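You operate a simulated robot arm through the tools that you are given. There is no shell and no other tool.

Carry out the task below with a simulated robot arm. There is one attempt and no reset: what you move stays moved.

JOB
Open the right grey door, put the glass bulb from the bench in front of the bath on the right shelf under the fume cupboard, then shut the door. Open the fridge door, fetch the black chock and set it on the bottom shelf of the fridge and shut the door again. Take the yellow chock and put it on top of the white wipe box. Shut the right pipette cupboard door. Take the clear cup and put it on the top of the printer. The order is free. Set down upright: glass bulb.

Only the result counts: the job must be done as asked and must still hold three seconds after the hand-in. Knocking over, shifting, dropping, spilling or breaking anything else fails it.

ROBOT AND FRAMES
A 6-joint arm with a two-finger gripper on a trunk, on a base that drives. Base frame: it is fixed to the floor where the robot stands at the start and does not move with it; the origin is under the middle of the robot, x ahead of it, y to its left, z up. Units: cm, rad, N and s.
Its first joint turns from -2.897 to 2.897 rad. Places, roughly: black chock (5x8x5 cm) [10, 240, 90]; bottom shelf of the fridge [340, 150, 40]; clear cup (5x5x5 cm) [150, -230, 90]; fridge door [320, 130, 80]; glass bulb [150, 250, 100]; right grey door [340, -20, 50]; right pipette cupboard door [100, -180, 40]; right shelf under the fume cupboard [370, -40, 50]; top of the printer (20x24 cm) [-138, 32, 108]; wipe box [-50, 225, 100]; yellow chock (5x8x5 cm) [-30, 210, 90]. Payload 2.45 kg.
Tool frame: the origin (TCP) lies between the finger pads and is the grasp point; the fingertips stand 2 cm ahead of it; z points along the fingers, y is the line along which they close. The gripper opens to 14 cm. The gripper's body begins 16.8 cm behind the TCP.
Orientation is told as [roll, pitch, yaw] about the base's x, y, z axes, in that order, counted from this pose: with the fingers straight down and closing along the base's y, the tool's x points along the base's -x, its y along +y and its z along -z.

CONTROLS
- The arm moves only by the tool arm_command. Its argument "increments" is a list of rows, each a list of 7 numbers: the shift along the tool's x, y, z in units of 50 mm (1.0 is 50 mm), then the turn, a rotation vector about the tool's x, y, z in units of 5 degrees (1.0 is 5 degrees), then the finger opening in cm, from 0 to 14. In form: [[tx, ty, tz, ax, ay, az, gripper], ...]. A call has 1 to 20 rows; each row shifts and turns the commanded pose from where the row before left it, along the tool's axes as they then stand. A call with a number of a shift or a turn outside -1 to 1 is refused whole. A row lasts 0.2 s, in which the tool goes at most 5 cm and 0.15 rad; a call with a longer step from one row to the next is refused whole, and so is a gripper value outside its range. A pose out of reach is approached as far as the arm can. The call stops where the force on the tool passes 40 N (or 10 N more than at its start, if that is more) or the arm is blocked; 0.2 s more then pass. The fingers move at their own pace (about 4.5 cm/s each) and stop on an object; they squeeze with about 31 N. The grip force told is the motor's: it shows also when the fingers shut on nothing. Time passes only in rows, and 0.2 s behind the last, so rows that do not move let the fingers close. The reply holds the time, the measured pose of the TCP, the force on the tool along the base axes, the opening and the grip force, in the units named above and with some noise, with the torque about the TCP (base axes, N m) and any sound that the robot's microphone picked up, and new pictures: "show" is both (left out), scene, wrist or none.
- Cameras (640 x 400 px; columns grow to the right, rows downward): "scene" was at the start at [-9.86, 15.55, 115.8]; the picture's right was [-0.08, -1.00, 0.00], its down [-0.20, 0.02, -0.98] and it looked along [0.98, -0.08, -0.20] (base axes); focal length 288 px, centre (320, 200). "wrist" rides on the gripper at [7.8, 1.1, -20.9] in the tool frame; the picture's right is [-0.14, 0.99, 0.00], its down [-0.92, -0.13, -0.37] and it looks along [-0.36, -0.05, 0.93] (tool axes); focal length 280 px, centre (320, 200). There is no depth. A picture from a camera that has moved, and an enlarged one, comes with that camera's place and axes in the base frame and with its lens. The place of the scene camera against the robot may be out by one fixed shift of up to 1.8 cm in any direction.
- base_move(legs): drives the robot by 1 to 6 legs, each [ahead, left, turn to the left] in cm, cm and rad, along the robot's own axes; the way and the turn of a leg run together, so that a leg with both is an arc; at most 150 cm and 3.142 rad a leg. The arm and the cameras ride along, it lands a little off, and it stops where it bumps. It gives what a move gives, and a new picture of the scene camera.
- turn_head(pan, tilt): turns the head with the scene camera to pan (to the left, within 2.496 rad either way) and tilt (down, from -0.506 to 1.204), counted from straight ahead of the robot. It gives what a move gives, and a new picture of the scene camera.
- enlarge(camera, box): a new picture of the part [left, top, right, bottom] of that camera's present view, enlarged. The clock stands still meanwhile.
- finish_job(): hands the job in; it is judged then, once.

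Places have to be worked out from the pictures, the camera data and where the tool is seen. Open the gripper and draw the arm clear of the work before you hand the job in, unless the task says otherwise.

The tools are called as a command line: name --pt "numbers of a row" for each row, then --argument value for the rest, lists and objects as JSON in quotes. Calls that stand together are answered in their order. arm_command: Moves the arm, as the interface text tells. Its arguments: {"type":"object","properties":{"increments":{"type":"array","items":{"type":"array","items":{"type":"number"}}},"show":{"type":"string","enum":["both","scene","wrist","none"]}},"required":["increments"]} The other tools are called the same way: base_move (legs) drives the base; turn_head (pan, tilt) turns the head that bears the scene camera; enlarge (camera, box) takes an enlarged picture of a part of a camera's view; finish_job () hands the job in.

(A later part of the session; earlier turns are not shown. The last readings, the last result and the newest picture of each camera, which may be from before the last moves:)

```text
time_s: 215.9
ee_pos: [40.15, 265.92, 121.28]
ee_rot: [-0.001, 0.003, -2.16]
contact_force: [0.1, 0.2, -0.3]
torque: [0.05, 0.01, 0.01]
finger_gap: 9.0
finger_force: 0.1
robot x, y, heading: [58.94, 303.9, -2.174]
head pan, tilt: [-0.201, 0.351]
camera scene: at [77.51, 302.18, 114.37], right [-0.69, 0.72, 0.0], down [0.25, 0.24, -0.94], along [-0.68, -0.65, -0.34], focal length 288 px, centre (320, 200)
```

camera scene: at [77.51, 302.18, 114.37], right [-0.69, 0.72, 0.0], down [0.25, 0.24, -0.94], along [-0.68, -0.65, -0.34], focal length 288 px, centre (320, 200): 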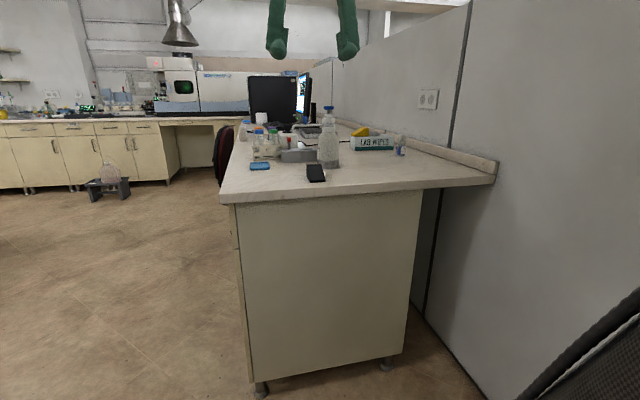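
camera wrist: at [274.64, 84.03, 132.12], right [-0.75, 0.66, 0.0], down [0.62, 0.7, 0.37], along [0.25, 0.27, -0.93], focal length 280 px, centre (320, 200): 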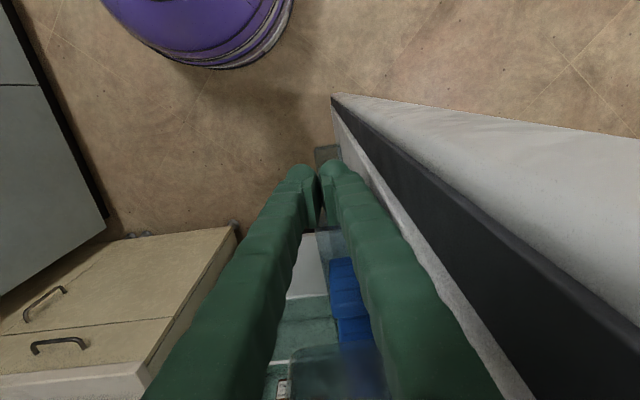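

The chock lies ahead with its low end towards me, about 81 cm from the robot's axis. I reach out above and tilt the fingers 60° forward.

arm_command --pt "-1 0 0 0 0 0 9" --pt "-1 0 0 0 0 0 9" --pt "-1 0 0 0 0 0 9" --pt "-1 0 0 0 0 0 9" --pt "-1 0 0 0 0 0 9" --pt "-1 0 0 0 0 0 9" --pt "-0.4 0 0 0 0 0 9" --pt "0 -1 0 0 0 0 9" --pt "0 -0.3 0 0 0 0 9" --show "none"

arm_command --pt "0 0 0 0 -1 0 9" --pt "0 0 0 0 -1 0 9" --pt "0 0 0 0 -1 0 9" --pt "0 0 0 0 -1 0 9" --pt "0 0 0 0 -1 0 9" --pt "0 0 0 0 -1 0 9" --pt "0 0 0 0 -1 0 9" --pt "0 0 0 0 -1 0 9" --pt "0 0 0 0 -1 0 9" --pt "0 0 0 0 -1 0 9" --pt "0 0 0 0 -1 0 9" --pt "0 0 0 0 -1 0 9" --show "both"

```text
time_s: 217.9
ee_pos: [16.84, 242.96, 121.21]
ee_rot: [0.0, 0.001, -2.16]
contact_force: [-1.0, -0.4, -0.8]
torque: [0.0, 0.03, 0.01]
finger_gap: 9.0
finger_force: 0.1
robot x, y, heading: [59.49, 304.44, -2.177]
head pan, tilt: [-0.201, 0.351]
```

```text
time_s: 220.5
ee_pos: [16.91, 243.01, 121.26]
ee_rot: [-0.005, -1.048, -2.158]
contact_force: [0.0, -0.6, 0.2]
torque: [-0.04, 0.0, 0.0]
finger_gap: 9.01
finger_force: 0.1
robot x, y, heading: [59.1, 304.23, -2.174]
head pan, tilt: [-0.201, 0.351]
camera scene: at [77.51, 302.16, 114.37], right [-0.69, 0.72, 0.0], down [0.25, 0.24, -0.94], along [-0.68, -0.65, -0.34], focal length 288 px, centre (320, 200)
camera wrist: at [29.9, 260.62, 124.91], right [0.78, -0.61, 0.12], down [-0.18, -0.05, 0.98], along [-0.59, -0.79, -0.15], focal length 280 px, centre (320, 200)
```

scene: 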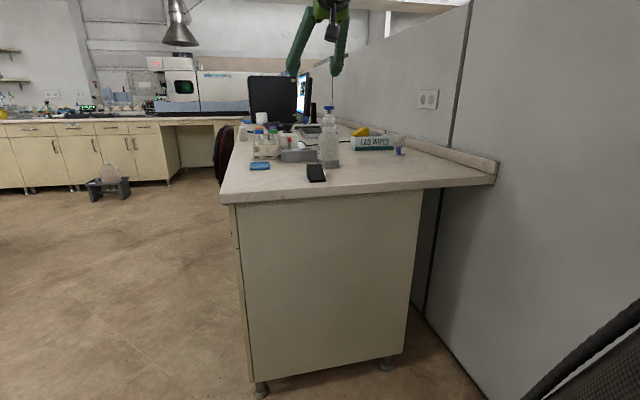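
wrist: 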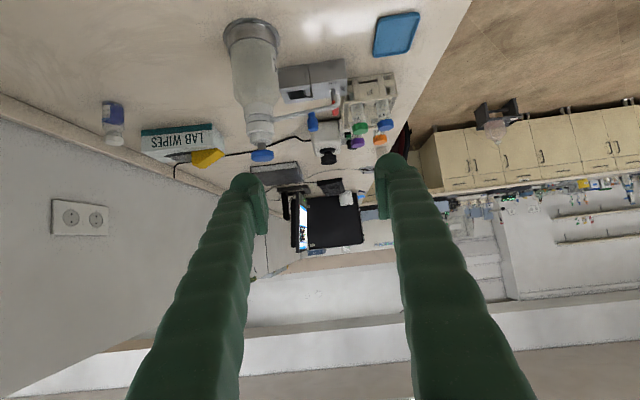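

The wrist camera looks past the chock at this angle. I move back 4 cm and down 26 cm behind the chock's low end to see it between the fingers.

arm_command --pt "0.4 0 -0.69 0 0 0 9" --pt "0.75 0 0.433 0 0 0 9" --pt "0.75 0 0.433 0 0 0 9" --pt "0.75 0 0.433 0 0 0 9" --pt "0.75 0 0.433 0 0 0 9" --pt "0.75 0 0.433 0 0 0 9" --pt "0.6 0 0.346 0 0 0 9" --pt "0 0 0 0 0 0 9" --show "both"

```text
time_s: 222.3
ee_pos: [19.15, 246.53, 96.13]
ee_rot: [-0.005, -1.046, -2.158]
contact_force: [0.7, 0.3, 1.1]
torque: [0.02, 0.03, -0.01]
finger_gap: 8.99
finger_force: 0.1
robot x, y, heading: [59.27, 304.3, -2.178]
head pan, tilt: [-0.201, 0.351]
camera scene: at [77.52, 302.17, 114.37], right [-0.69, 0.72, 0.0], down [0.25, 0.24, -0.94], along [-0.68, -0.65, -0.34], focal length 288 px, centre (320, 200)
camera wrist: at [32.2, 264.05, 99.69], right [0.78, -0.61, 0.12], down [-0.18, -0.05, 0.98], along [-0.59, -0.79, -0.15], focal length 280 px, centre (320, 200)
```

scene: 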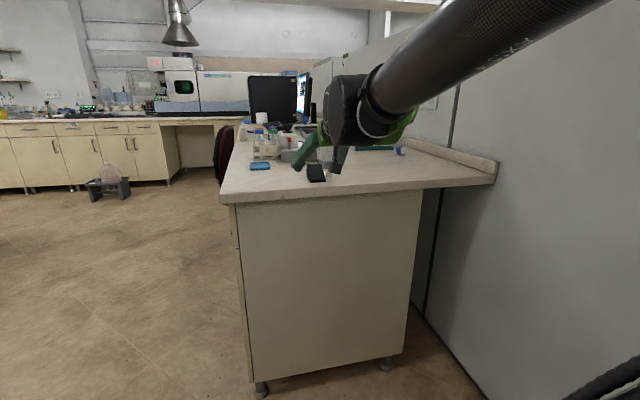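
wrist: 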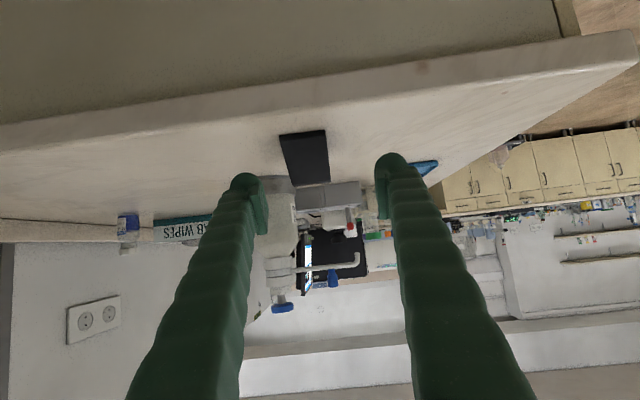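

The chock shows between the fingers, about 1.5 cm to the right of the grasp line; bench height works out to about 88. I shift right, go down to z≈91.5 and slide forward around it.

arm_command --pt "0 -0.3 0 0 0 0 9" --pt "0.797 0 0.46 0 0 0 9" --pt "-0.3 0 0.52 0 0 0 9" --pt "-0.3 0 0.52 0 0 0 9" --pt "0 0 0 0 0 0 9" --show "both"

```text
time_s: 223.5
ee_pos: [14.52, 242.23, 91.56]
ee_rot: [-0.004, -1.044, -2.158]
contact_force: [-0.3, 0.0, 0.1]
torque: [-0.01, 0.02, -0.02]
finger_gap: 9.0
finger_force: 0.1
robot x, y, heading: [59.02, 304.35, -2.177]
head pan, tilt: [-0.201, 0.351]
camera scene: at [77.52, 302.17, 114.37], right [-0.69, 0.72, 0.0], down [0.25, 0.24, -0.94], along [-0.68, -0.65, -0.34], focal length 288 px, centre (320, 200)
camera wrist: at [27.59, 259.88, 95.17], right [0.78, -0.61, 0.12], down [-0.18, -0.05, 0.98], along [-0.59, -0.79, -0.15], focal length 280 px, centre (320, 200)
```

scene: 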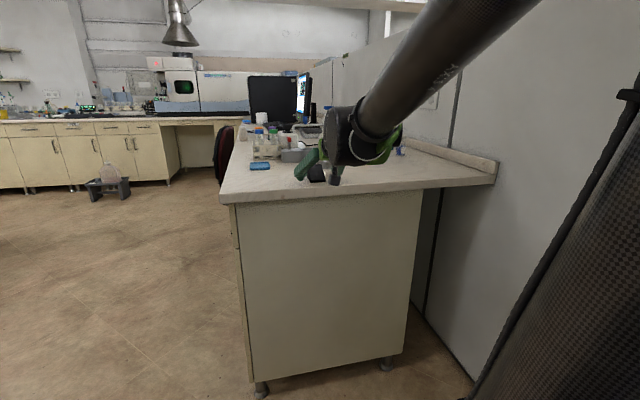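
wrist: 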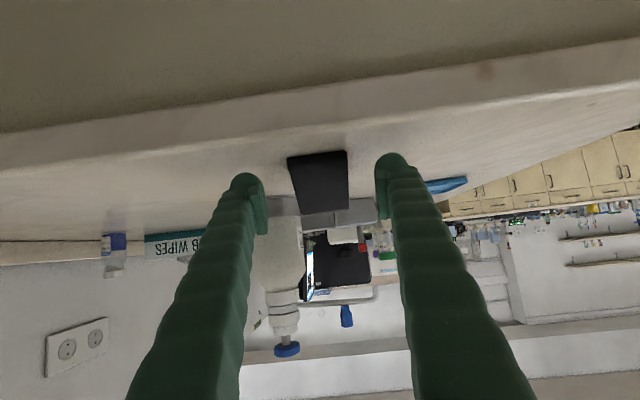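

The chock is centred between the fingers; about 6 cm further to its heavy part. I move forward and close.

arm_command --pt "-0.3 0 0.52 0 0 0 9" --pt "-0.3 0 0.52 0 0 0 9" --pt "0 0 0 0 0 0 7" --pt "0 0 0 0 0 0 5.5" --pt "0 0 0 0 0 0 4" --pt "0 0 0 0 0 0 3.5" --pt "0 0 0 0 0 0 3.5" --show "both"

```text
time_s: 225.1
ee_pos: [11.29, 237.3, 91.65]
ee_rot: [-0.005, -1.045, -2.158]
contact_force: [0.0, -0.9, 0.8]
torque: [-0.06, -0.05, -0.07]
finger_gap: 4.91
finger_force: 31.2
robot x, y, heading: [59.05, 304.01, -2.176]
head pan, tilt: [-0.201, 0.351]
camera scene: at [77.51, 302.16, 114.37], right [-0.69, 0.72, 0.0], down [0.25, 0.24, -0.94], along [-0.68, -0.65, -0.34], focal length 288 px, centre (320, 200)
camera wrist: at [24.21, 254.86, 95.23], right [0.78, -0.61, 0.12], down [-0.18, -0.05, 0.98], along [-0.59, -0.79, -0.15], focal length 280 px, centre (320, 200)
```

scene: 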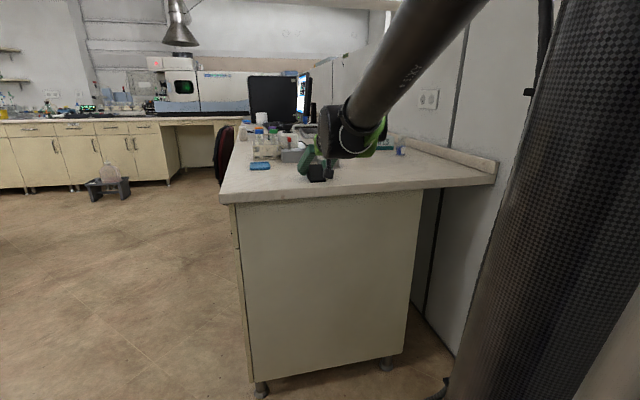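
wrist: 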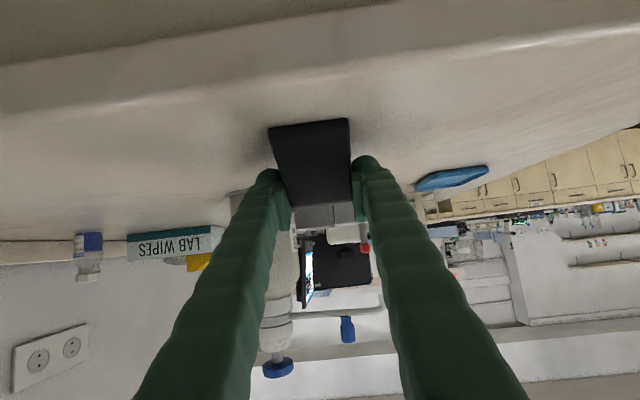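

The chock is gripped (4.9 cm). I lift it, draw it back a little and look.

arm_command --pt "-0.35 0 -0.2 0 0 0 3.5" --pt "-0.75 0 -0.433 0 0 0 3.5" --pt "-0.75 0 -0.433 0 0 0 3.5" --pt "0.4 0 -0.69 0 0 0 3.5" --pt "0.4 0 -0.69 0 0 0 3.5" --pt "-0.75 0 -0.433 0 0 0 3.5" --pt "-0.75 0 -0.433 0 0 0 3.5" --pt "-0.75 0 -0.433 0 0 0 3.5" --pt "-0.75 0 -0.433 0 0 0 3.5" --pt "0 0 0 0 0 0 3.5" --show "both"

```text
time_s: 227.3
ee_pos: [15.64, 243.77, 119.52]
ee_rot: [-0.004, -1.044, -2.157]
contact_force: [-0.1, 0.6, -0.4]
torque: [0.03, 0.04, 0.01]
finger_gap: 4.87
finger_force: 31.0
robot x, y, heading: [59.17, 304.25, -2.174]
head pan, tilt: [-0.201, 0.351]
camera scene: at [77.51, 302.17, 114.37], right [-0.69, 0.72, 0.0], down [0.25, 0.24, -0.94], along [-0.68, -0.65, -0.34], focal length 288 px, centre (320, 200)
camera wrist: at [28.55, 261.37, 123.11], right [0.78, -0.61, 0.12], down [-0.18, -0.05, 0.98], along [-0.59, -0.79, -0.15], focal length 280 px, centre (320, 200)
```

scene: 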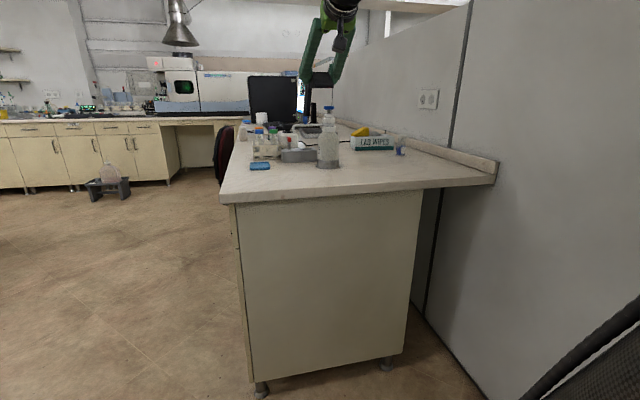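
wrist: 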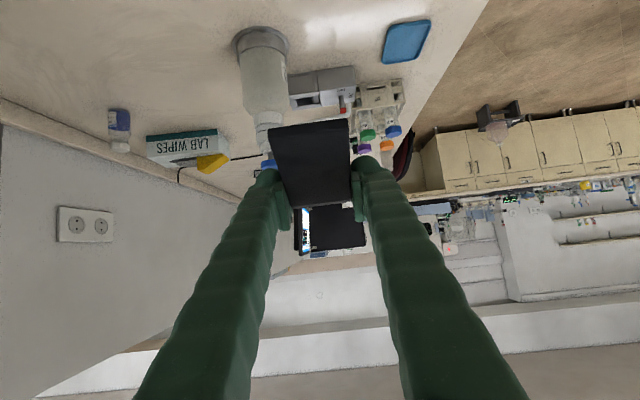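

The chock is lifted clear. I turn towards the room's far end and drive round the bench corner back to the fridge.

base_move --legs '[[0, 0, 1.58], [0, -35, 0], [45, -8, 0], [45, -28, 0]]'

turn_head --pan 0.2 --tilt 0.25

```text
time_s: 238.5
ee_pos: [155.12, 151.59, 119.42]
ee_rot: [-0.005, -1.044, -0.58]
contact_force: [0.2, 0.2, -1.4]
torque: [0.02, -0.01, -0.03]
finger_gap: 4.89
finger_force: 30.4
robot x, y, heading: [94.43, 194.64, -0.597]
head pan, tilt: [-0.201, 0.351]
camera scene: at [94.85, 212.02, 114.37], right [-0.72, -0.7, 0.0], down [-0.24, 0.25, -0.94], along [0.66, -0.67, -0.34], focal length 288 px, centre (320, 200)
```

scene: 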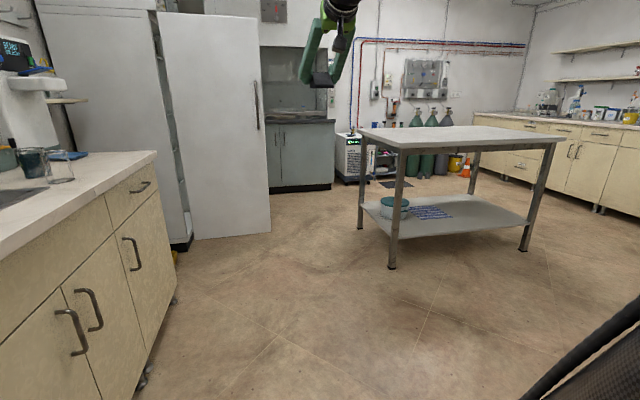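

```text
time_s: 239.3
ee_pos: [155.13, 151.56, 119.33]
ee_rot: [-0.005, -1.046, -0.579]
contact_force: [0.5, 0.3, -2.1]
torque: [-0.02, 0.0, 0.0]
finger_gap: 4.86
finger_force: 30.7
robot x, y, heading: [94.37, 194.51, -0.601]
head pan, tilt: [0.201, 0.25]
camera scene: at [96.97, 215.07, 115.32], right [-0.39, -0.92, 0.0], down [-0.23, 0.1, -0.97], along [0.89, -0.38, -0.25], focal length 288 px, centre (320, 200)
```

scene: 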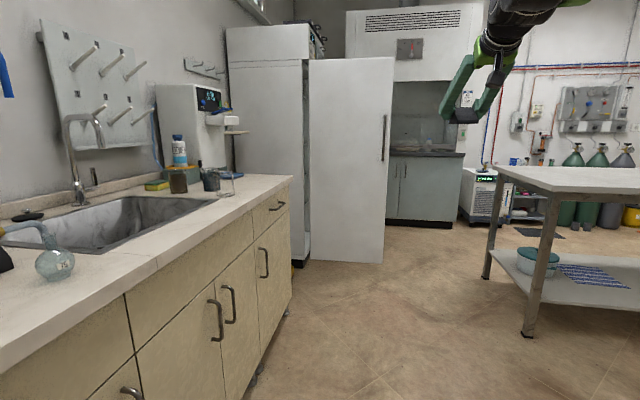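

The door still stands open; its edge comes out to about e2=222. I pass it at a safe distance, stop in front of the right part of the fridge and turn to it.

base_move --legs '[[110, -24, 0], [146, 0, 0], [0, 0, 1.578]]'

turn_head --pan 0.2 --tilt 0.45

```text
time_s: 251.0
ee_pos: [342.65, -9.53, 119.28]
ee_rot: [-0.007, -1.041, -0.591]
contact_force: [-9.0, 5.5, 2.2]
torque: [-0.02, -0.16, 0.38]
finger_gap: 4.87
finger_force: 30.9
robot x, y, heading: [283.3, 34.35, -0.612]
head pan, tilt: [0.201, 0.25]
stopped in leg 2: the force on the tool passed its limit at 182 N (the readings are from after the stop); the commanded pose is now the measured one
camera scene: at [285.76, 54.6, 115.31], right [-0.4, -0.92, 0.0], down [-0.23, 0.1, -0.97], along [0.89, -0.39, -0.25], focal length 288 px, centre (320, 200)
```

scene: 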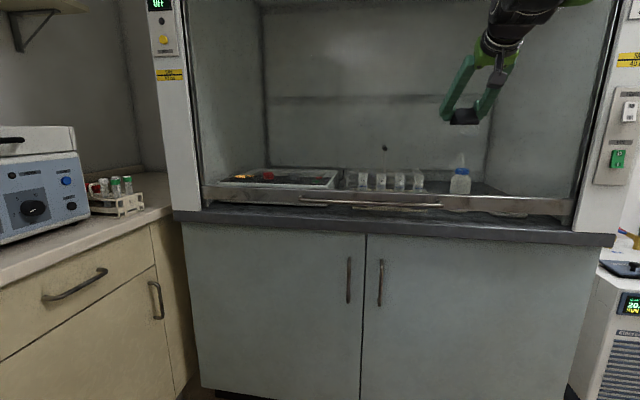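

```text
time_s: 251.7
ee_pos: [342.63, -9.57, 119.22]
ee_rot: [-0.007, -1.041, -0.589]
contact_force: [-13.4, 8.1, -1.1]
torque: [-0.08, -0.01, 0.57]
finger_gap: 4.92
finger_force: 31.4
robot x, y, heading: [282.95, 34.55, -0.611]
head pan, tilt: [0.201, 0.45]
camera scene: at [285.62, 54.66, 113.45], right [-0.4, -0.92, 0.0], down [-0.4, 0.17, -0.9], along [0.83, -0.36, -0.43], focal length 288 px, centre (320, 200)
```

scene: 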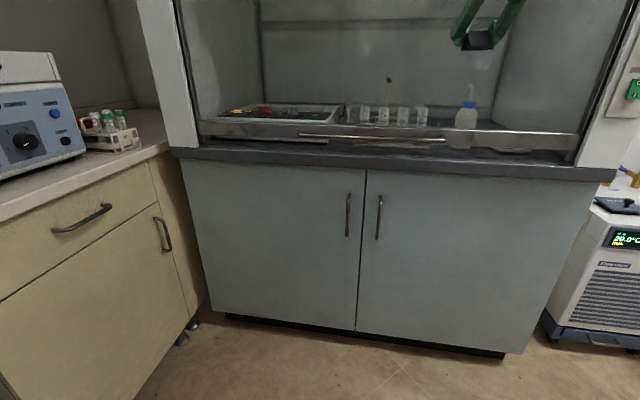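

The fingers bumped the fume cupboard's glass front (about e1=293) before my stop. I back off at once and check the chock in the grip and the glass.

base_move --legs '[[-25, 0, 0]]'

enlarge --camera "wrist" --box '[0, 0, 640, 400]'

enlarge --camera "scene" --box '[120, 0, 640, 325]'

```text
time_s: 253.6
ee_pos: [322.32, 4.74, 119.26]
ee_rot: [-0.007, -1.039, -0.592]
contact_force: [0.0, -0.2, -2.1]
torque: [-0.04, -0.03, -0.03]
finger_gap: 4.9
finger_force: 30.7
robot x, y, heading: [262.51, 48.57, -0.615]
head pan, tilt: [0.201, 0.45]
camera scene: at [265.28, 68.99, 113.45], right [-0.4, -0.92, 0.0], down [-0.4, 0.17, -0.9], along [0.82, -0.36, -0.44], focal length 288 px, centre (320, 200)
```

scene: 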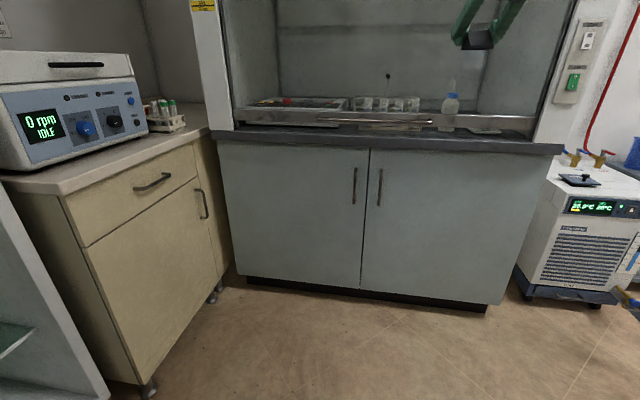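

```text
1.00 times, centred on (320, 200) of wrist (not enlarged: the box is as wide or as high as the picture)
camera zoom: at [304.67, 17.94, 122.99], right [0.61, 0.78, 0.12], down [0.05, -0.19, 0.98], along [0.79, -0.6, -0.16], focal length 280 px, centre (320, 200)
```

zoom: 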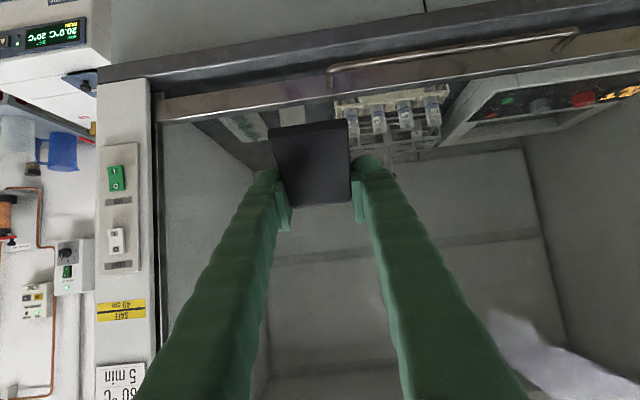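

```text
1.23 times, centred on (380, 162) of scene
camera zoom: at [265.28, 68.99, 113.45], right [-0.4, -0.92, 0.0], down [-0.4, 0.17, -0.9], along [0.82, -0.36, -0.44], focal length 355 px, centre (246, 246)
```

zoom: 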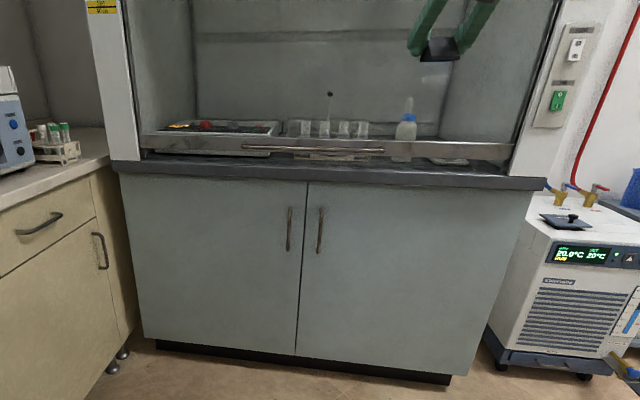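

The chock sits unchanged in the grip and nothing in the hood moved. I turn half way, shift right clear of the open fridge door, and finish the turn to face the fridge.

base_move --legs '[[0, 0, 0.8], [24.9, -24.6, 0], [0, 0, 0.785]]'

turn_head --pan 0.25 --tilt 0.45

```text
time_s: 260.0
ee_pos: [334.92, 89.59, 119.2]
ee_rot: [-0.008, -1.037, 0.986]
contact_force: [0.5, 0.6, -1.7]
torque: [0.01, 0.05, 0.02]
finger_gap: 4.89
finger_force: 31.0
robot x, y, heading: [291.42, 29.22, 0.969]
head pan, tilt: [0.201, 0.45]
camera scene: at [269.64, 30.93, 113.45], right [0.92, -0.39, 0.0], down [-0.17, -0.4, -0.9], along [0.36, 0.83, -0.44], focal length 288 px, centre (320, 200)
```

scene: 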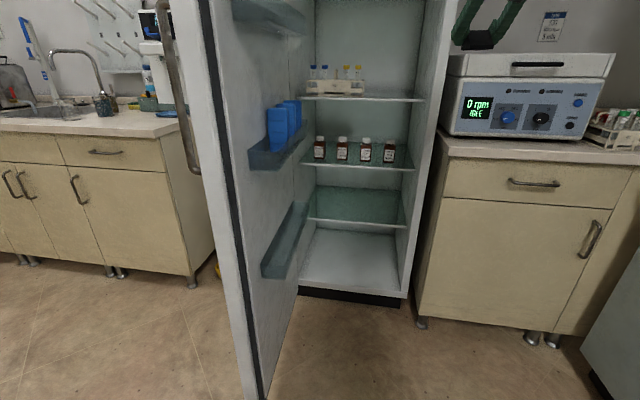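

```text
time_s: 260.6
ee_pos: [334.92, 89.65, 119.16]
ee_rot: [-0.006, -1.039, 0.986]
contact_force: [0.1, 0.0, -0.7]
torque: [0.05, -0.01, 0.02]
finger_gap: 4.9
finger_force: 30.5
robot x, y, heading: [291.54, 29.32, 0.969]
head pan, tilt: [0.25, 0.45]
camera scene: at [269.23, 31.1, 113.45], right [0.94, -0.35, 0.0], down [-0.15, -0.41, -0.9], along [0.31, 0.84, -0.44], focal length 288 px, centre (320, 200)
```

scene: 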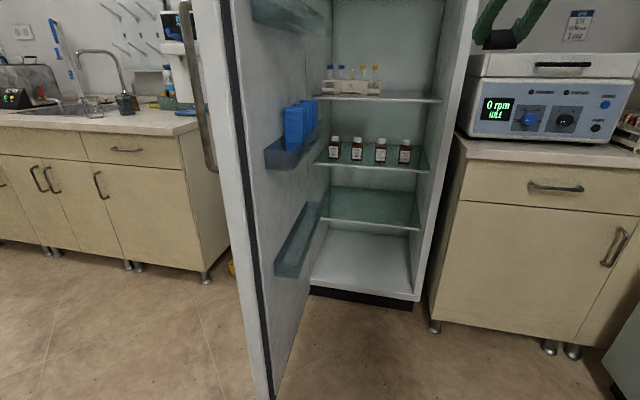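

The door is about 87° open; the bottom glass shelf's front edge is near e2=293-297 at z≈45, between e1=175 and 224. I move the chock left to the middle of the opening and lower it in front of the fridge.

arm_command --pt "0 1 0 0 0 0 3.5" --pt "0 1 0 0 0 0 3.5" --pt "0 1 0 0 0 0 3.5" --pt "0 1 0 0 0 0 3.5" --pt "0 0.8 0 0 0 0 3.5" --pt "0.75 0 0.433 0 0 0 3.5" --pt "0.75 0 0.433 0 0 0 3.5" --pt "0.75 0 0.433 0 0 0 3.5" --pt "0.75 0 0.433 0 0 0 3.5" --pt "0.75 0 0.433 0 0 0 3.5" --pt "0.75 0 0.433 0 0 0 3.5" --pt "0.75 0 0.433 0 0 0 3.5" --show "scene"

arm_command --pt "0.75 0 0.433 0 0 0 3.5" --pt "0.75 0 0.433 0 0 0 3.5" --pt "0.75 0 0.433 0 0 0 3.5" --pt "0.75 0 0.433 0 0 0 3.5" --pt "0.75 0 0.433 0 0 0 3.5" --pt "0.75 0 0.433 0 0 0 3.5" --pt "0.75 0 0.433 0 0 0 3.5" --pt "0.3 0 0.173 0 0 0 3.5" --pt "0 0 0 0 0 0 3.5" --show "both"

```text
time_s: 263.2
ee_pos: [314.85, 102.58, 88.82]
ee_rot: [-0.007, -1.037, 0.986]
contact_force: [0.8, -0.1, -3.0]
torque: [-0.02, 0.0, -0.01]
finger_gap: 4.86
finger_force: 30.9
robot x, y, heading: [291.21, 29.62, 0.966]
head pan, tilt: [0.25, 0.45]
camera scene: at [269.22, 31.1, 113.45], right [0.94, -0.35, 0.0], down [-0.15, -0.41, -0.9], along [0.31, 0.84, -0.44], focal length 288 px, centre (320, 200)
```

scene: 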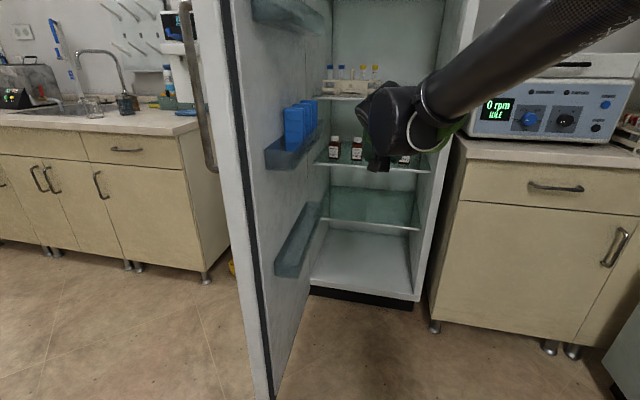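

```text
time_s: 265.2
ee_pos: [314.81, 102.75, 57.66]
ee_rot: [-0.008, -1.032, 0.987]
contact_force: [-0.4, -0.5, -0.8]
torque: [0.0, -0.01, -0.03]
finger_gap: 4.89
finger_force: 31.2
out of reach, approached as far as the arm can: row 8
robot x, y, heading: [291.07, 28.98, 0.964]
head pan, tilt: [0.25, 0.45]
camera scene: at [269.22, 31.11, 113.45], right [0.94, -0.35, 0.0], down [-0.15, -0.41, -0.9], along [0.31, 0.84, -0.44], focal length 288 px, centre (320, 200)
camera wrist: at [301.61, 85.16, 61.52], right [-0.78, 0.61, 0.11], down [0.19, 0.06, 0.98], along [0.59, 0.79, -0.16], focal length 280 px, centre (320, 200)
```

scene: 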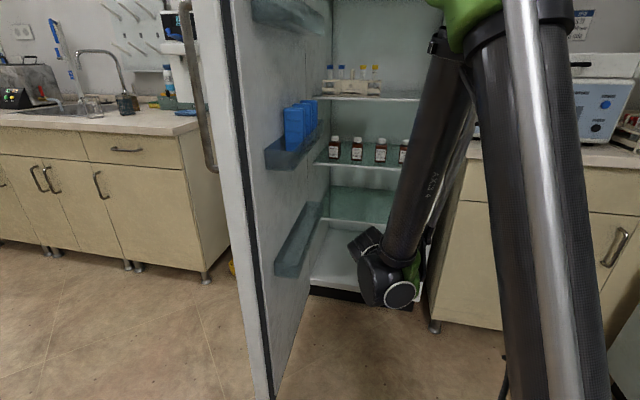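
wrist: 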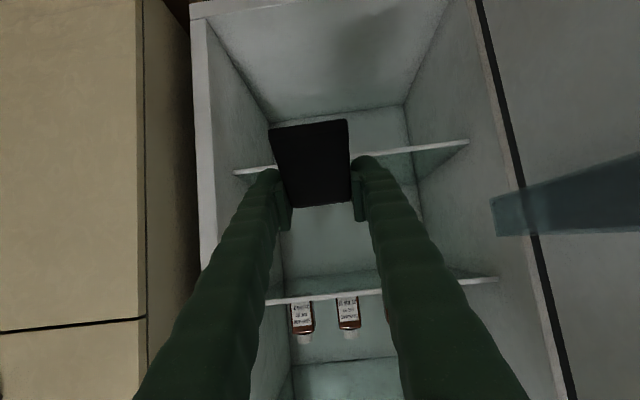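

The shelf edge triangulates to z≈44.6 and the next shelf to 70.6. The arm can't go lower this close, so I drive 22 cm ahead, keeping the chock at mid height of the gap.

base_move --legs '[[22, 0, 0.0]]'

enlarge --camera "wrist" --box '[0, 0, 640, 400]'

```text
time_s: 266.9
ee_pos: [327.86, 120.98, 57.64]
ee_rot: [-0.01, -1.035, 0.984]
contact_force: [-0.9, 0.1, -1.0]
torque: [0.01, -0.05, 0.04]
finger_gap: 4.91
finger_force: 31.2
robot x, y, heading: [303.94, 47.84, 0.962]
head pan, tilt: [0.25, 0.45]
camera scene: at [281.93, 49.42, 113.45], right [0.94, -0.35, 0.0], down [-0.15, -0.41, -0.9], along [0.32, 0.84, -0.44], focal length 288 px, centre (320, 200)
```

scene: 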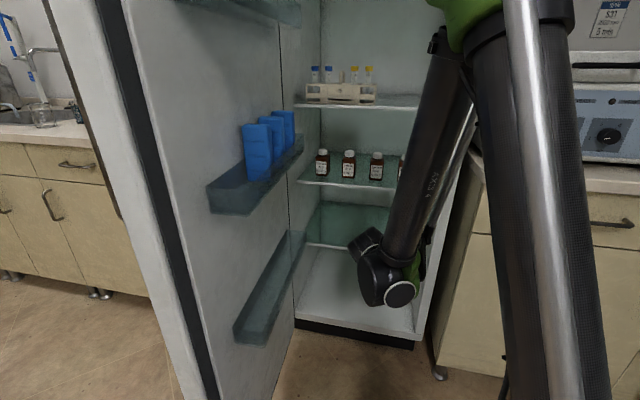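

```text
1.00 times, centred on (320, 200) of wrist (not enlarged: the box is as wide or as high as the picture)
camera zoom: at [314.42, 103.41, 61.54], right [-0.78, 0.61, 0.11], down [0.19, 0.06, 0.98], along [0.59, 0.79, -0.16], focal length 280 px, centre (320, 200)
```

zoom: 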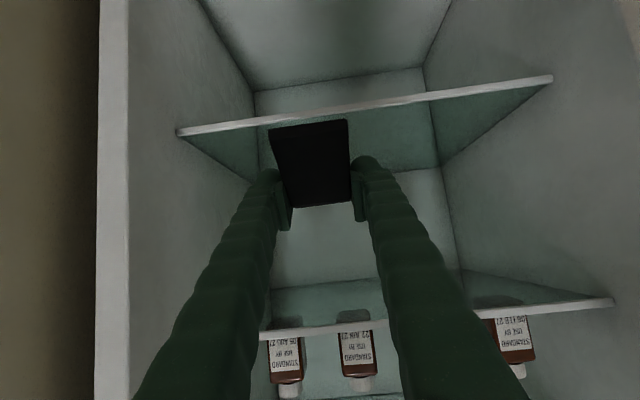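

The shelf edge is confirmed at e2≈295, z≈44.6. I reach in 27 cm while sinking about 3.5 cm.

arm_command --pt "-0.346 0 0.84 0 0 0 3.5" --pt "-0.346 0 0.84 0 0 0 3.5" --pt "-0.346 0 0.84 0 0 0 3.5" --pt "-0.346 0 0.84 0 0 0 3.5" --pt "-0.346 0 0.84 0 0 0 3.5" --pt "-0.346 0 0.84 0 0 0 3.5" --pt "0 0 0 0 0 0 3.5" --show "both"

```text
time_s: 268.5
ee_pos: [342.85, 143.48, 53.66]
ee_rot: [-0.007, -1.032, 0.984]
contact_force: [-0.8, -0.1, -0.8]
torque: [0.01, 0.0, 0.01]
finger_gap: 4.89
finger_force: 30.6
robot x, y, heading: [304.15, 47.43, 0.964]
head pan, tilt: [0.25, 0.45]
camera scene: at [281.93, 49.43, 113.45], right [0.94, -0.35, 0.0], down [-0.15, -0.41, -0.9], along [0.32, 0.84, -0.44], focal length 288 px, centre (320, 200)
camera wrist: at [329.57, 125.79, 57.51], right [-0.78, 0.61, 0.11], down [0.19, 0.06, 0.98], along [0.59, 0.79, -0.16], focal length 280 px, centre (320, 200)
```

scene: 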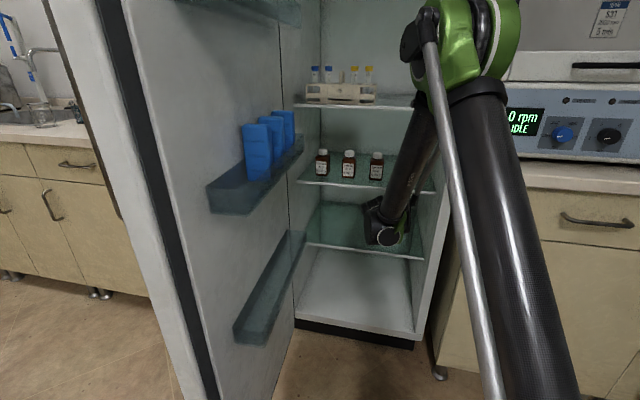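
wrist: 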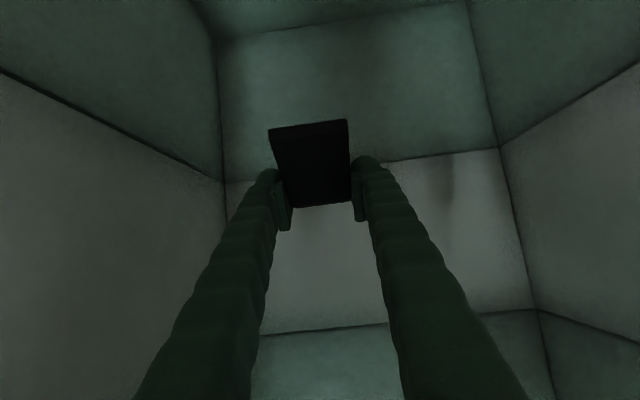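

The chock is over the shelf, about 5 cm above it. I lower it, first 3.5 cm, then in small steps watching the force.

arm_command --pt "0.303 0 0.175 0 0 0 3.5" --pt "0.303 0 0.175 0 0 0 3.5" --pt "0 0 0 0 0 0 3.5" --show "none"

arm_command --pt "0.06 0 0.035 0 0 0 3.5" --pt "0.06 0 0.035 0 0 0 3.5" --pt "0 0 0 0 0 0 3.5" --show "none"

arm_command --pt "0.06 0 0.035 0 0 0 3.5" --pt "0 0 0 0 0 0 3.5" --show "none"

arm_command --pt "0.06 0 0.035 0 0 0 3.5" --pt "0 0 0 0 0 0 3.5" --show "wrist"

```text
time_s: 269.3
ee_pos: [342.97, 143.44, 50.05]
ee_rot: [-0.008, -1.033, 0.985]
contact_force: [-0.5, -0.7, -0.8]
torque: [-0.01, -0.01, -0.02]
finger_gap: 4.87
finger_force: 31.1
robot x, y, heading: [303.87, 47.99, 0.962]
head pan, tilt: [0.25, 0.45]
```

```text
time_s: 270.1
ee_pos: [342.87, 143.41, 49.52]
ee_rot: [-0.009, -1.034, 0.984]
contact_force: [-0.8, -0.2, -1.5]
torque: [0.02, 0.01, -0.04]
finger_gap: 4.91
finger_force: 31.0
robot x, y, heading: [304.0, 47.73, 0.964]
head pan, tilt: [0.25, 0.45]
```

```text
time_s: 270.7
ee_pos: [342.81, 143.36, 49.12]
ee_rot: [-0.009, -1.032, 0.984]
contact_force: [0.4, 0.6, -2.1]
torque: [0.05, -0.03, 0.03]
finger_gap: 4.91
finger_force: 31.6
robot x, y, heading: [304.11, 47.65, 0.963]
head pan, tilt: [0.25, 0.45]
```

```text
time_s: 271.3
ee_pos: [342.87, 143.44, 48.69]
ee_rot: [-0.009, -1.032, 0.985]
contact_force: [0.2, -0.7, -0.9]
torque: [-0.02, 0.0, -0.01]
finger_gap: 4.87
finger_force: 30.9
robot x, y, heading: [304.51, 47.42, 0.958]
head pan, tilt: [0.25, 0.45]
camera wrist: at [329.48, 125.74, 52.65], right [-0.78, 0.61, 0.11], down [0.19, 0.06, 0.98], along [0.59, 0.79, -0.16], focal length 280 px, centre (320, 200)
```

wrist: 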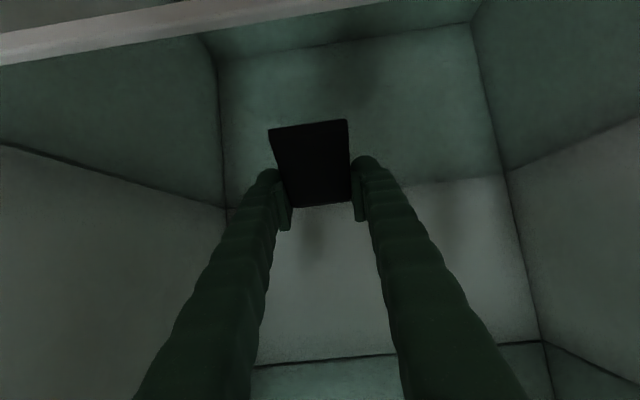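

No contact yet at 48.7. I continue in small steps.

arm_command --pt "0.06 0 0.035 0 0 0 3.5" --pt "0 0 0 0 0 0 3.5" --show "none"

arm_command --pt "0.06 0 0.035 0 0 0 3.5" --pt "0 0 0 0 0 0 3.5" --show "none"

arm_command --pt "0.06 0 0.035 0 0 0 3.5" --pt "0 0 0 0 0 0 3.5" --show "none"

```text
time_s: 271.9
ee_pos: [342.85, 143.29, 48.41]
ee_rot: [-0.009, -1.034, 0.984]
contact_force: [0.1, 0.6, -0.6]
torque: [0.04, -0.04, -0.04]
finger_gap: 4.88
finger_force: 30.9
robot x, y, heading: [303.83, 47.38, 0.962]
head pan, tilt: [0.25, 0.45]
```

```text
time_s: 272.5
ee_pos: [342.88, 143.42, 48.1]
ee_rot: [-0.009, -1.034, 0.984]
contact_force: [0.1, -0.6, -0.9]
torque: [-0.04, -0.01, -0.02]
finger_gap: 4.89
finger_force: 31.6
robot x, y, heading: [304.11, 47.58, 0.959]
head pan, tilt: [0.25, 0.45]
```

```text
time_s: 273.1
ee_pos: [342.9, 143.26, 47.74]
ee_rot: [-0.007, -1.033, 0.984]
contact_force: [-1.0, 0.3, -1.7]
torque: [0.02, -0.04, -0.01]
finger_gap: 4.88
finger_force: 30.4
robot x, y, heading: [303.98, 47.68, 0.962]
head pan, tilt: [0.25, 0.45]
```

Still free at 47.7. I keep on with the same steps.

arm_command --pt "0.06 0 0.035 0 0 0 3.5" --pt "0 0 0 0 0 0 3.5" --show "none"

arm_command --pt "0.06 0 0.035 0 0 0 3.5" --pt "0 0 0 0 0 0 3.5" --show "none"

arm_command --pt "0.06 0 0.035 0 0 0 3.5" --pt "0 0 0 0 0 0 3.5" --show "wrist"

```text
time_s: 273.7
ee_pos: [342.78, 143.36, 47.57]
ee_rot: [-0.007, -1.037, 0.985]
contact_force: [2.2, 0.0, 39.8]
torque: [0.64, 0.0, 0.03]
finger_gap: 4.89
finger_force: 31.0
robot x, y, heading: [304.28, 47.47, 0.961]
head pan, tilt: [0.25, 0.45]
```

```text
time_s: 274.0
ee_pos: [342.89, 143.36, 47.58]
ee_rot: [-0.008, -1.039, 0.985]
contact_force: [-4.4, -10.6, 29.8]
torque: [-0.11, 0.15, 0.02]
finger_gap: 4.87
finger_force: 30.8
robot x, y, heading: [304.1, 47.02, 0.965]
head pan, tilt: [0.25, 0.45]
stopped in row 1: the force on the tool passed its limit at 55 N (the readings are from after the stop); the commanded pose is now the measured one
```

```text
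time_s: 274.3
ee_pos: [342.92, 143.36, 47.67]
ee_rot: [-0.008, -1.044, 0.985]
contact_force: [-3.4, -9.4, 27.5]
torque: [-0.11, 0.19, 0.01]
finger_gap: 4.9
finger_force: 30.5
robot x, y, heading: [304.5, 47.87, 0.964]
head pan, tilt: [0.25, 0.45]
stopped in row 1: the force on the tool passed its limit at 48 N (the readings are from after the stop); the commanded pose is now the measured one
camera wrist: at [329.53, 125.67, 51.37], right [-0.78, 0.61, 0.11], down [0.18, 0.05, 0.98], along [0.59, 0.79, -0.15], focal length 280 px, centre (320, 200)
```

wrist: 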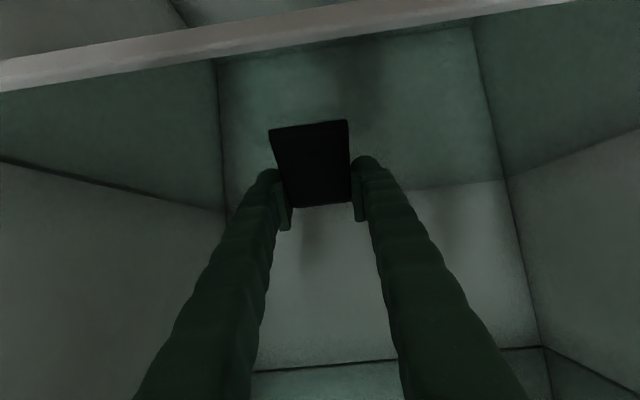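

The chock rests on the shelf (contact at z 47.6). I open the fingers.

arm_command --pt "0 0 0 0 0 0 5.5" --pt "0 0 0 0 0 0 7.5" --pt "0 0 0 0 0 0 9" --pt "0 0 0 0 0 0 9" --show "wrist"

```text
time_s: 275.3
ee_pos: [342.87, 143.34, 47.37]
ee_rot: [-0.007, -1.038, 0.986]
contact_force: [-0.2, 0.0, -0.2]
torque: [0.03, 0.02, 0.0]
finger_gap: 8.99
finger_force: 0.1
robot x, y, heading: [303.97, 47.36, 0.96]
head pan, tilt: [0.25, 0.45]
camera wrist: at [329.56, 125.75, 51.21], right [-0.78, 0.61, 0.11], down [0.19, 0.06, 0.98], along [0.59, 0.79, -0.16], focal length 280 px, centre (320, 200)
```

wrist: 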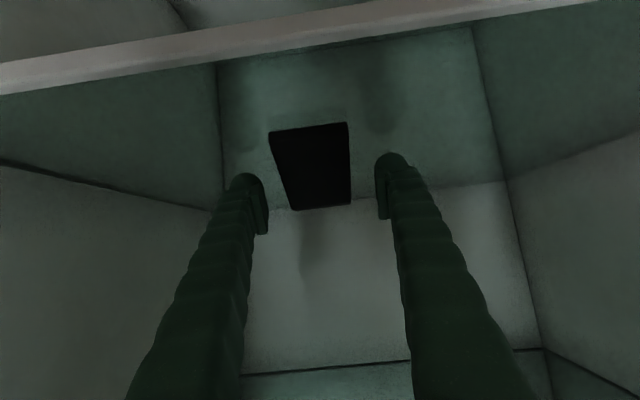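

The chock stands free on the bottom shelf. I draw the hand back out, rising slightly.

arm_command --pt "-0.26 0 -0.15 0 0 0 9" --pt "0.44 0 -0.76 0 0 0 9" --pt "0.44 0 -0.76 0 0 0 9" --pt "0.44 0 -0.76 0 0 0 9" --pt "-0.03 0 -0.94 0 0 0 9" --pt "-0.03 0 -0.94 0 0 0 9" --pt "-0.03 0 -0.94 0 0 0 9" --pt "0 0 0 0 0 0 9" --show "both"

```text
time_s: 277.1
ee_pos: [328.89, 122.72, 56.81]
ee_rot: [-0.008, -1.04, 0.987]
contact_force: [0.7, 1.5, -0.4]
torque: [0.01, 0.0, 0.0]
finger_gap: 8.99
finger_force: 0.0
out of reach, approached as far as the arm can: row 6
robot x, y, heading: [303.98, 47.57, 0.962]
head pan, tilt: [0.25, 0.45]
camera scene: at [281.92, 49.4, 113.45], right [0.94, -0.35, 0.0], down [-0.15, -0.41, -0.9], along [0.32, 0.84, -0.44], focal length 288 px, centre (320, 200)
camera wrist: at [315.54, 105.07, 60.66], right [-0.78, 0.61, 0.11], down [0.19, 0.06, 0.98], along [0.59, 0.79, -0.16], focal length 280 px, centre (320, 200)
```

scene: 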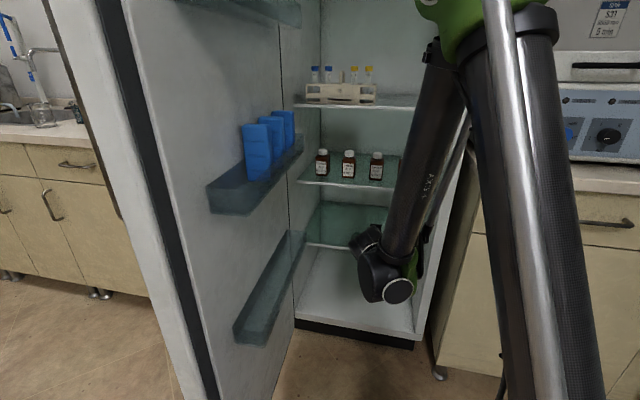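
wrist: 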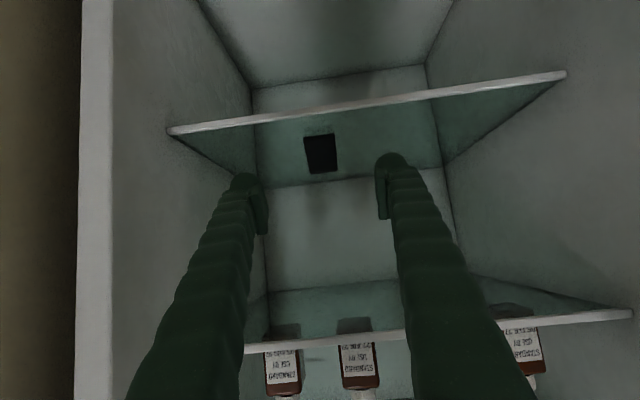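

The chock is well on the bottom shelf. I back away from the fridge, raise the arm and bring it upright and close to the body.

base_move --legs '[[-25, 0, 0.01]]'

arm_command --pt "-0.75 0 -0.433 0 0 0 9" --pt "-0.75 0 -0.433 0 0 0 9" --pt "-0.75 0 -0.433 0 0 0 9" --pt "-0.75 0 -0.433 0 0 0 9" --pt "-0.75 0 -0.433 0 0 0 9" --pt "-0.75 0 -0.433 0 0 0 9" --pt "-0.75 0 -0.433 0 0 0 9" --pt "-0.75 0 -0.433 0 0 0 9" --pt "-0.75 0 -0.433 0 0 0 9" --pt "-0.75 0 -0.433 0 0 0 9" --pt "-0.75 0 -0.433 0 0 0 9" --pt "-0.75 0 -0.433 0 0 0 9" --show "none"

arm_command --pt "0 0 0 0 1 0 6" --pt "0 0 0 0 1 0 3" --pt "0 0 0 0 1 0 0" --pt "0 0 0 0 1 0 0" --pt "0 0 0 0 1 0 0" --pt "0 0 0 0 1 0 0" --pt "0 0 0 0 1 0 0" --pt "0 0 0 0 1 0 0" --pt "0 0 0 0 1 0 0" --pt "0 0 0 0 1 0 0" --pt "0 0 0 0 1 0 0" --pt "0 0 0 0 0.9 0 0" --show "none"

arm_command --pt "1 0 0 0 0 0 0" --pt "1 0 0 0 0 0 0" --pt "1 0 0 0 0 0 0" --pt "1 0 0 0 0 0 0" --pt "1 0 0 0 0 0 0" --pt "1 0 0 0 0 0 0" --pt "0 -1 0 0 0 0 0" --pt "0 -1 0 0 0 0 0" --pt "1 0 0 0 0 0 0" --pt "0.5 0 0 0 0 0 0" --show "both"

```text
time_s: 278.9
ee_pos: [314.11, 102.32, 56.77]
ee_rot: [-0.009, -1.04, 0.993]
contact_force: [0.2, -0.4, 0.5]
torque: [0.02, 0.03, -0.02]
finger_gap: 8.98
finger_force: 0.1
robot x, y, heading: [289.67, 26.78, 0.97]
head pan, tilt: [0.25, 0.45]
camera scene: at [267.62, 28.61, 113.45], right [0.94, -0.34, 0.0], down [-0.15, -0.41, -0.9], along [0.31, 0.84, -0.44], focal length 288 px, centre (320, 200)
```

scene: 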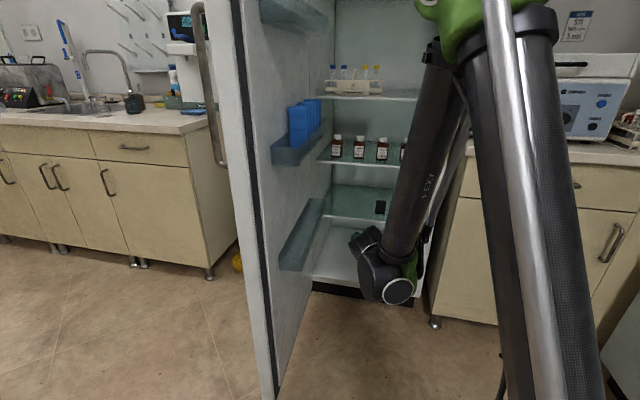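

```text
time_s: 281.5
ee_pos: [314.03, 102.76, 109.03]
ee_rot: [-0.008, -1.04, 0.992]
contact_force: [0.6, 0.8, -0.5]
torque: [-0.01, 0.04, 0.01]
finger_gap: 8.99
finger_force: 0.0
robot x, y, heading: [289.68, 26.71, 0.972]
head pan, tilt: [0.25, 0.45]
```

```text
time_s: 284.1
ee_pos: [314.15, 102.82, 108.76]
ee_rot: [-0.004, 0.002, 0.986]
contact_force: [-0.2, -0.2, 0.2]
torque: [0.05, -0.02, 0.01]
finger_gap: 0.0
finger_force: 29.5
robot x, y, heading: [289.53, 26.86, 0.971]
head pan, tilt: [0.25, 0.45]
```

```text
time_s: 286.3
ee_pos: [301.87, 65.96, 108.71]
ee_rot: [-0.003, 0.0, 0.987]
contact_force: [-0.2, 1.3, 0.1]
torque: [-0.05, 0.04, -0.03]
finger_gap: 0.03
finger_force: 29.1
robot x, y, heading: [289.44, 26.75, 0.972]
head pan, tilt: [0.25, 0.45]
camera scene: at [267.62, 28.62, 113.45], right [0.94, -0.35, 0.0], down [-0.15, -0.41, -0.9], along [0.31, 0.84, -0.44], focal length 288 px, centre (320, 200)
camera wrist: at [296.36, 59.98, 129.57], right [-0.75, 0.66, 0.0], down [0.61, 0.7, 0.37], along [0.25, 0.27, -0.93], focal length 280 px, centre (320, 200)
```

scene: 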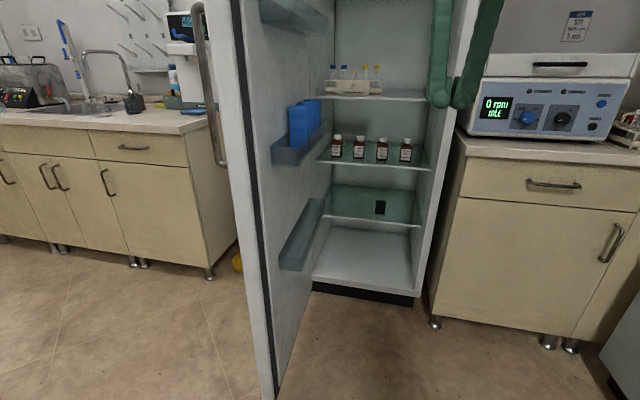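
wrist: 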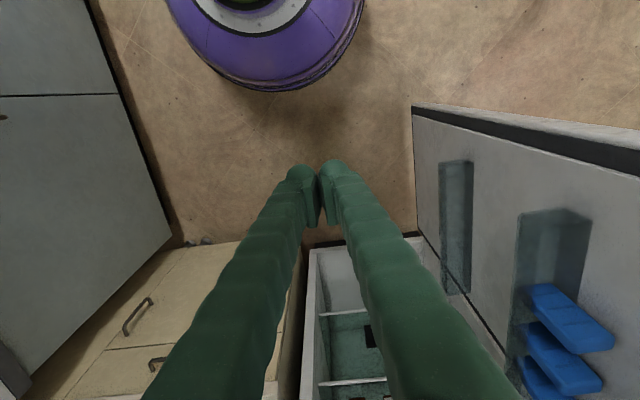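

The door's inner free corner is at about (176,228) in room axes. I draw the tool in a little more and shift the base left, keeping clear of the door edge.

arm_command --pt "0 -1 0 0 0 0 0" --pt "0 -0.8 0 0 0 0 0" --pt "0.9 0 0 0 0 0 0" --pt "0.5 0 0 0 0 0 0" --show "none"

base_move --legs '[[0, 36, 0]]'

turn_head --pan 0.35 --tilt 0.45

```text
time_s: 287.3
ee_pos: [305.38, 55.22, 108.77]
ee_rot: [-0.005, -0.001, 0.986]
contact_force: [-0.4, 0.1, -0.4]
torque: [-0.03, 0.01, -0.01]
finger_gap: 0.01
finger_force: 29.2
robot x, y, heading: [290.01, 26.86, 0.971]
head pan, tilt: [0.25, 0.45]
```

```text
time_s: 289.6
ee_pos: [276.12, 75.46, 108.77]
ee_rot: [-0.005, 0.0, 0.984]
contact_force: [-0.2, -0.4, 0.0]
torque: [0.02, -0.01, 0.0]
finger_gap: 0.0
finger_force: 29.6
robot x, y, heading: [260.31, 47.1, 0.969]
head pan, tilt: [0.25, 0.45]
camera scene: at [238.15, 48.94, 113.45], right [0.94, -0.35, 0.0], down [-0.15, -0.41, -0.9], along [0.31, 0.84, -0.44], focal length 288 px, centre (320, 200)
```

scene: 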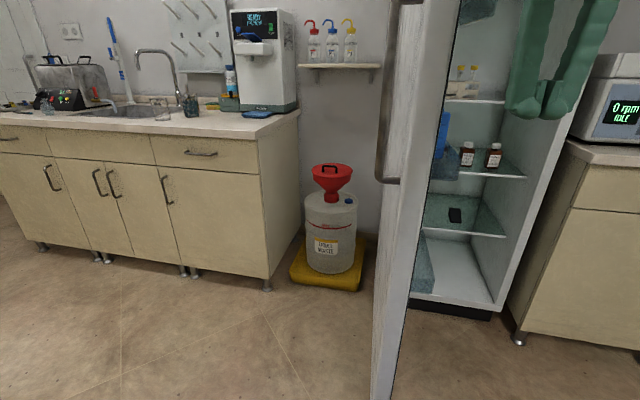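

```text
time_s: 290.3
ee_pos: [275.97, 75.42, 108.89]
ee_rot: [-0.003, 0.0, 0.985]
contact_force: [0.9, 0.3, 0.2]
torque: [0.01, 0.0, -0.01]
finger_gap: 0.0
finger_force: 29.4
robot x, y, heading: [259.97, 46.95, 0.971]
head pan, tilt: [0.351, 0.45]
camera scene: at [237.26, 49.22, 113.45], right [0.97, -0.25, 0.0], down [-0.11, -0.42, -0.9], along [0.23, 0.87, -0.44], focal length 288 px, centre (320, 200)
```

scene: 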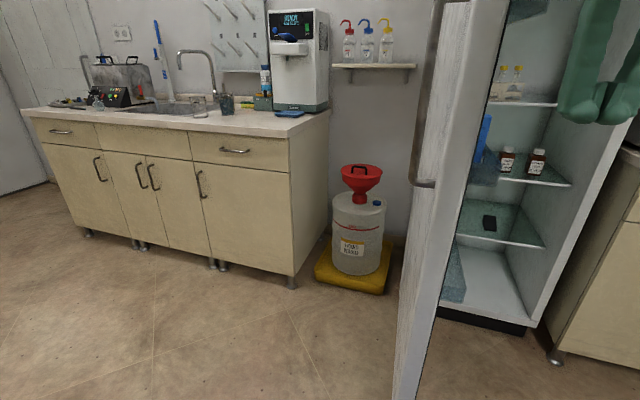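

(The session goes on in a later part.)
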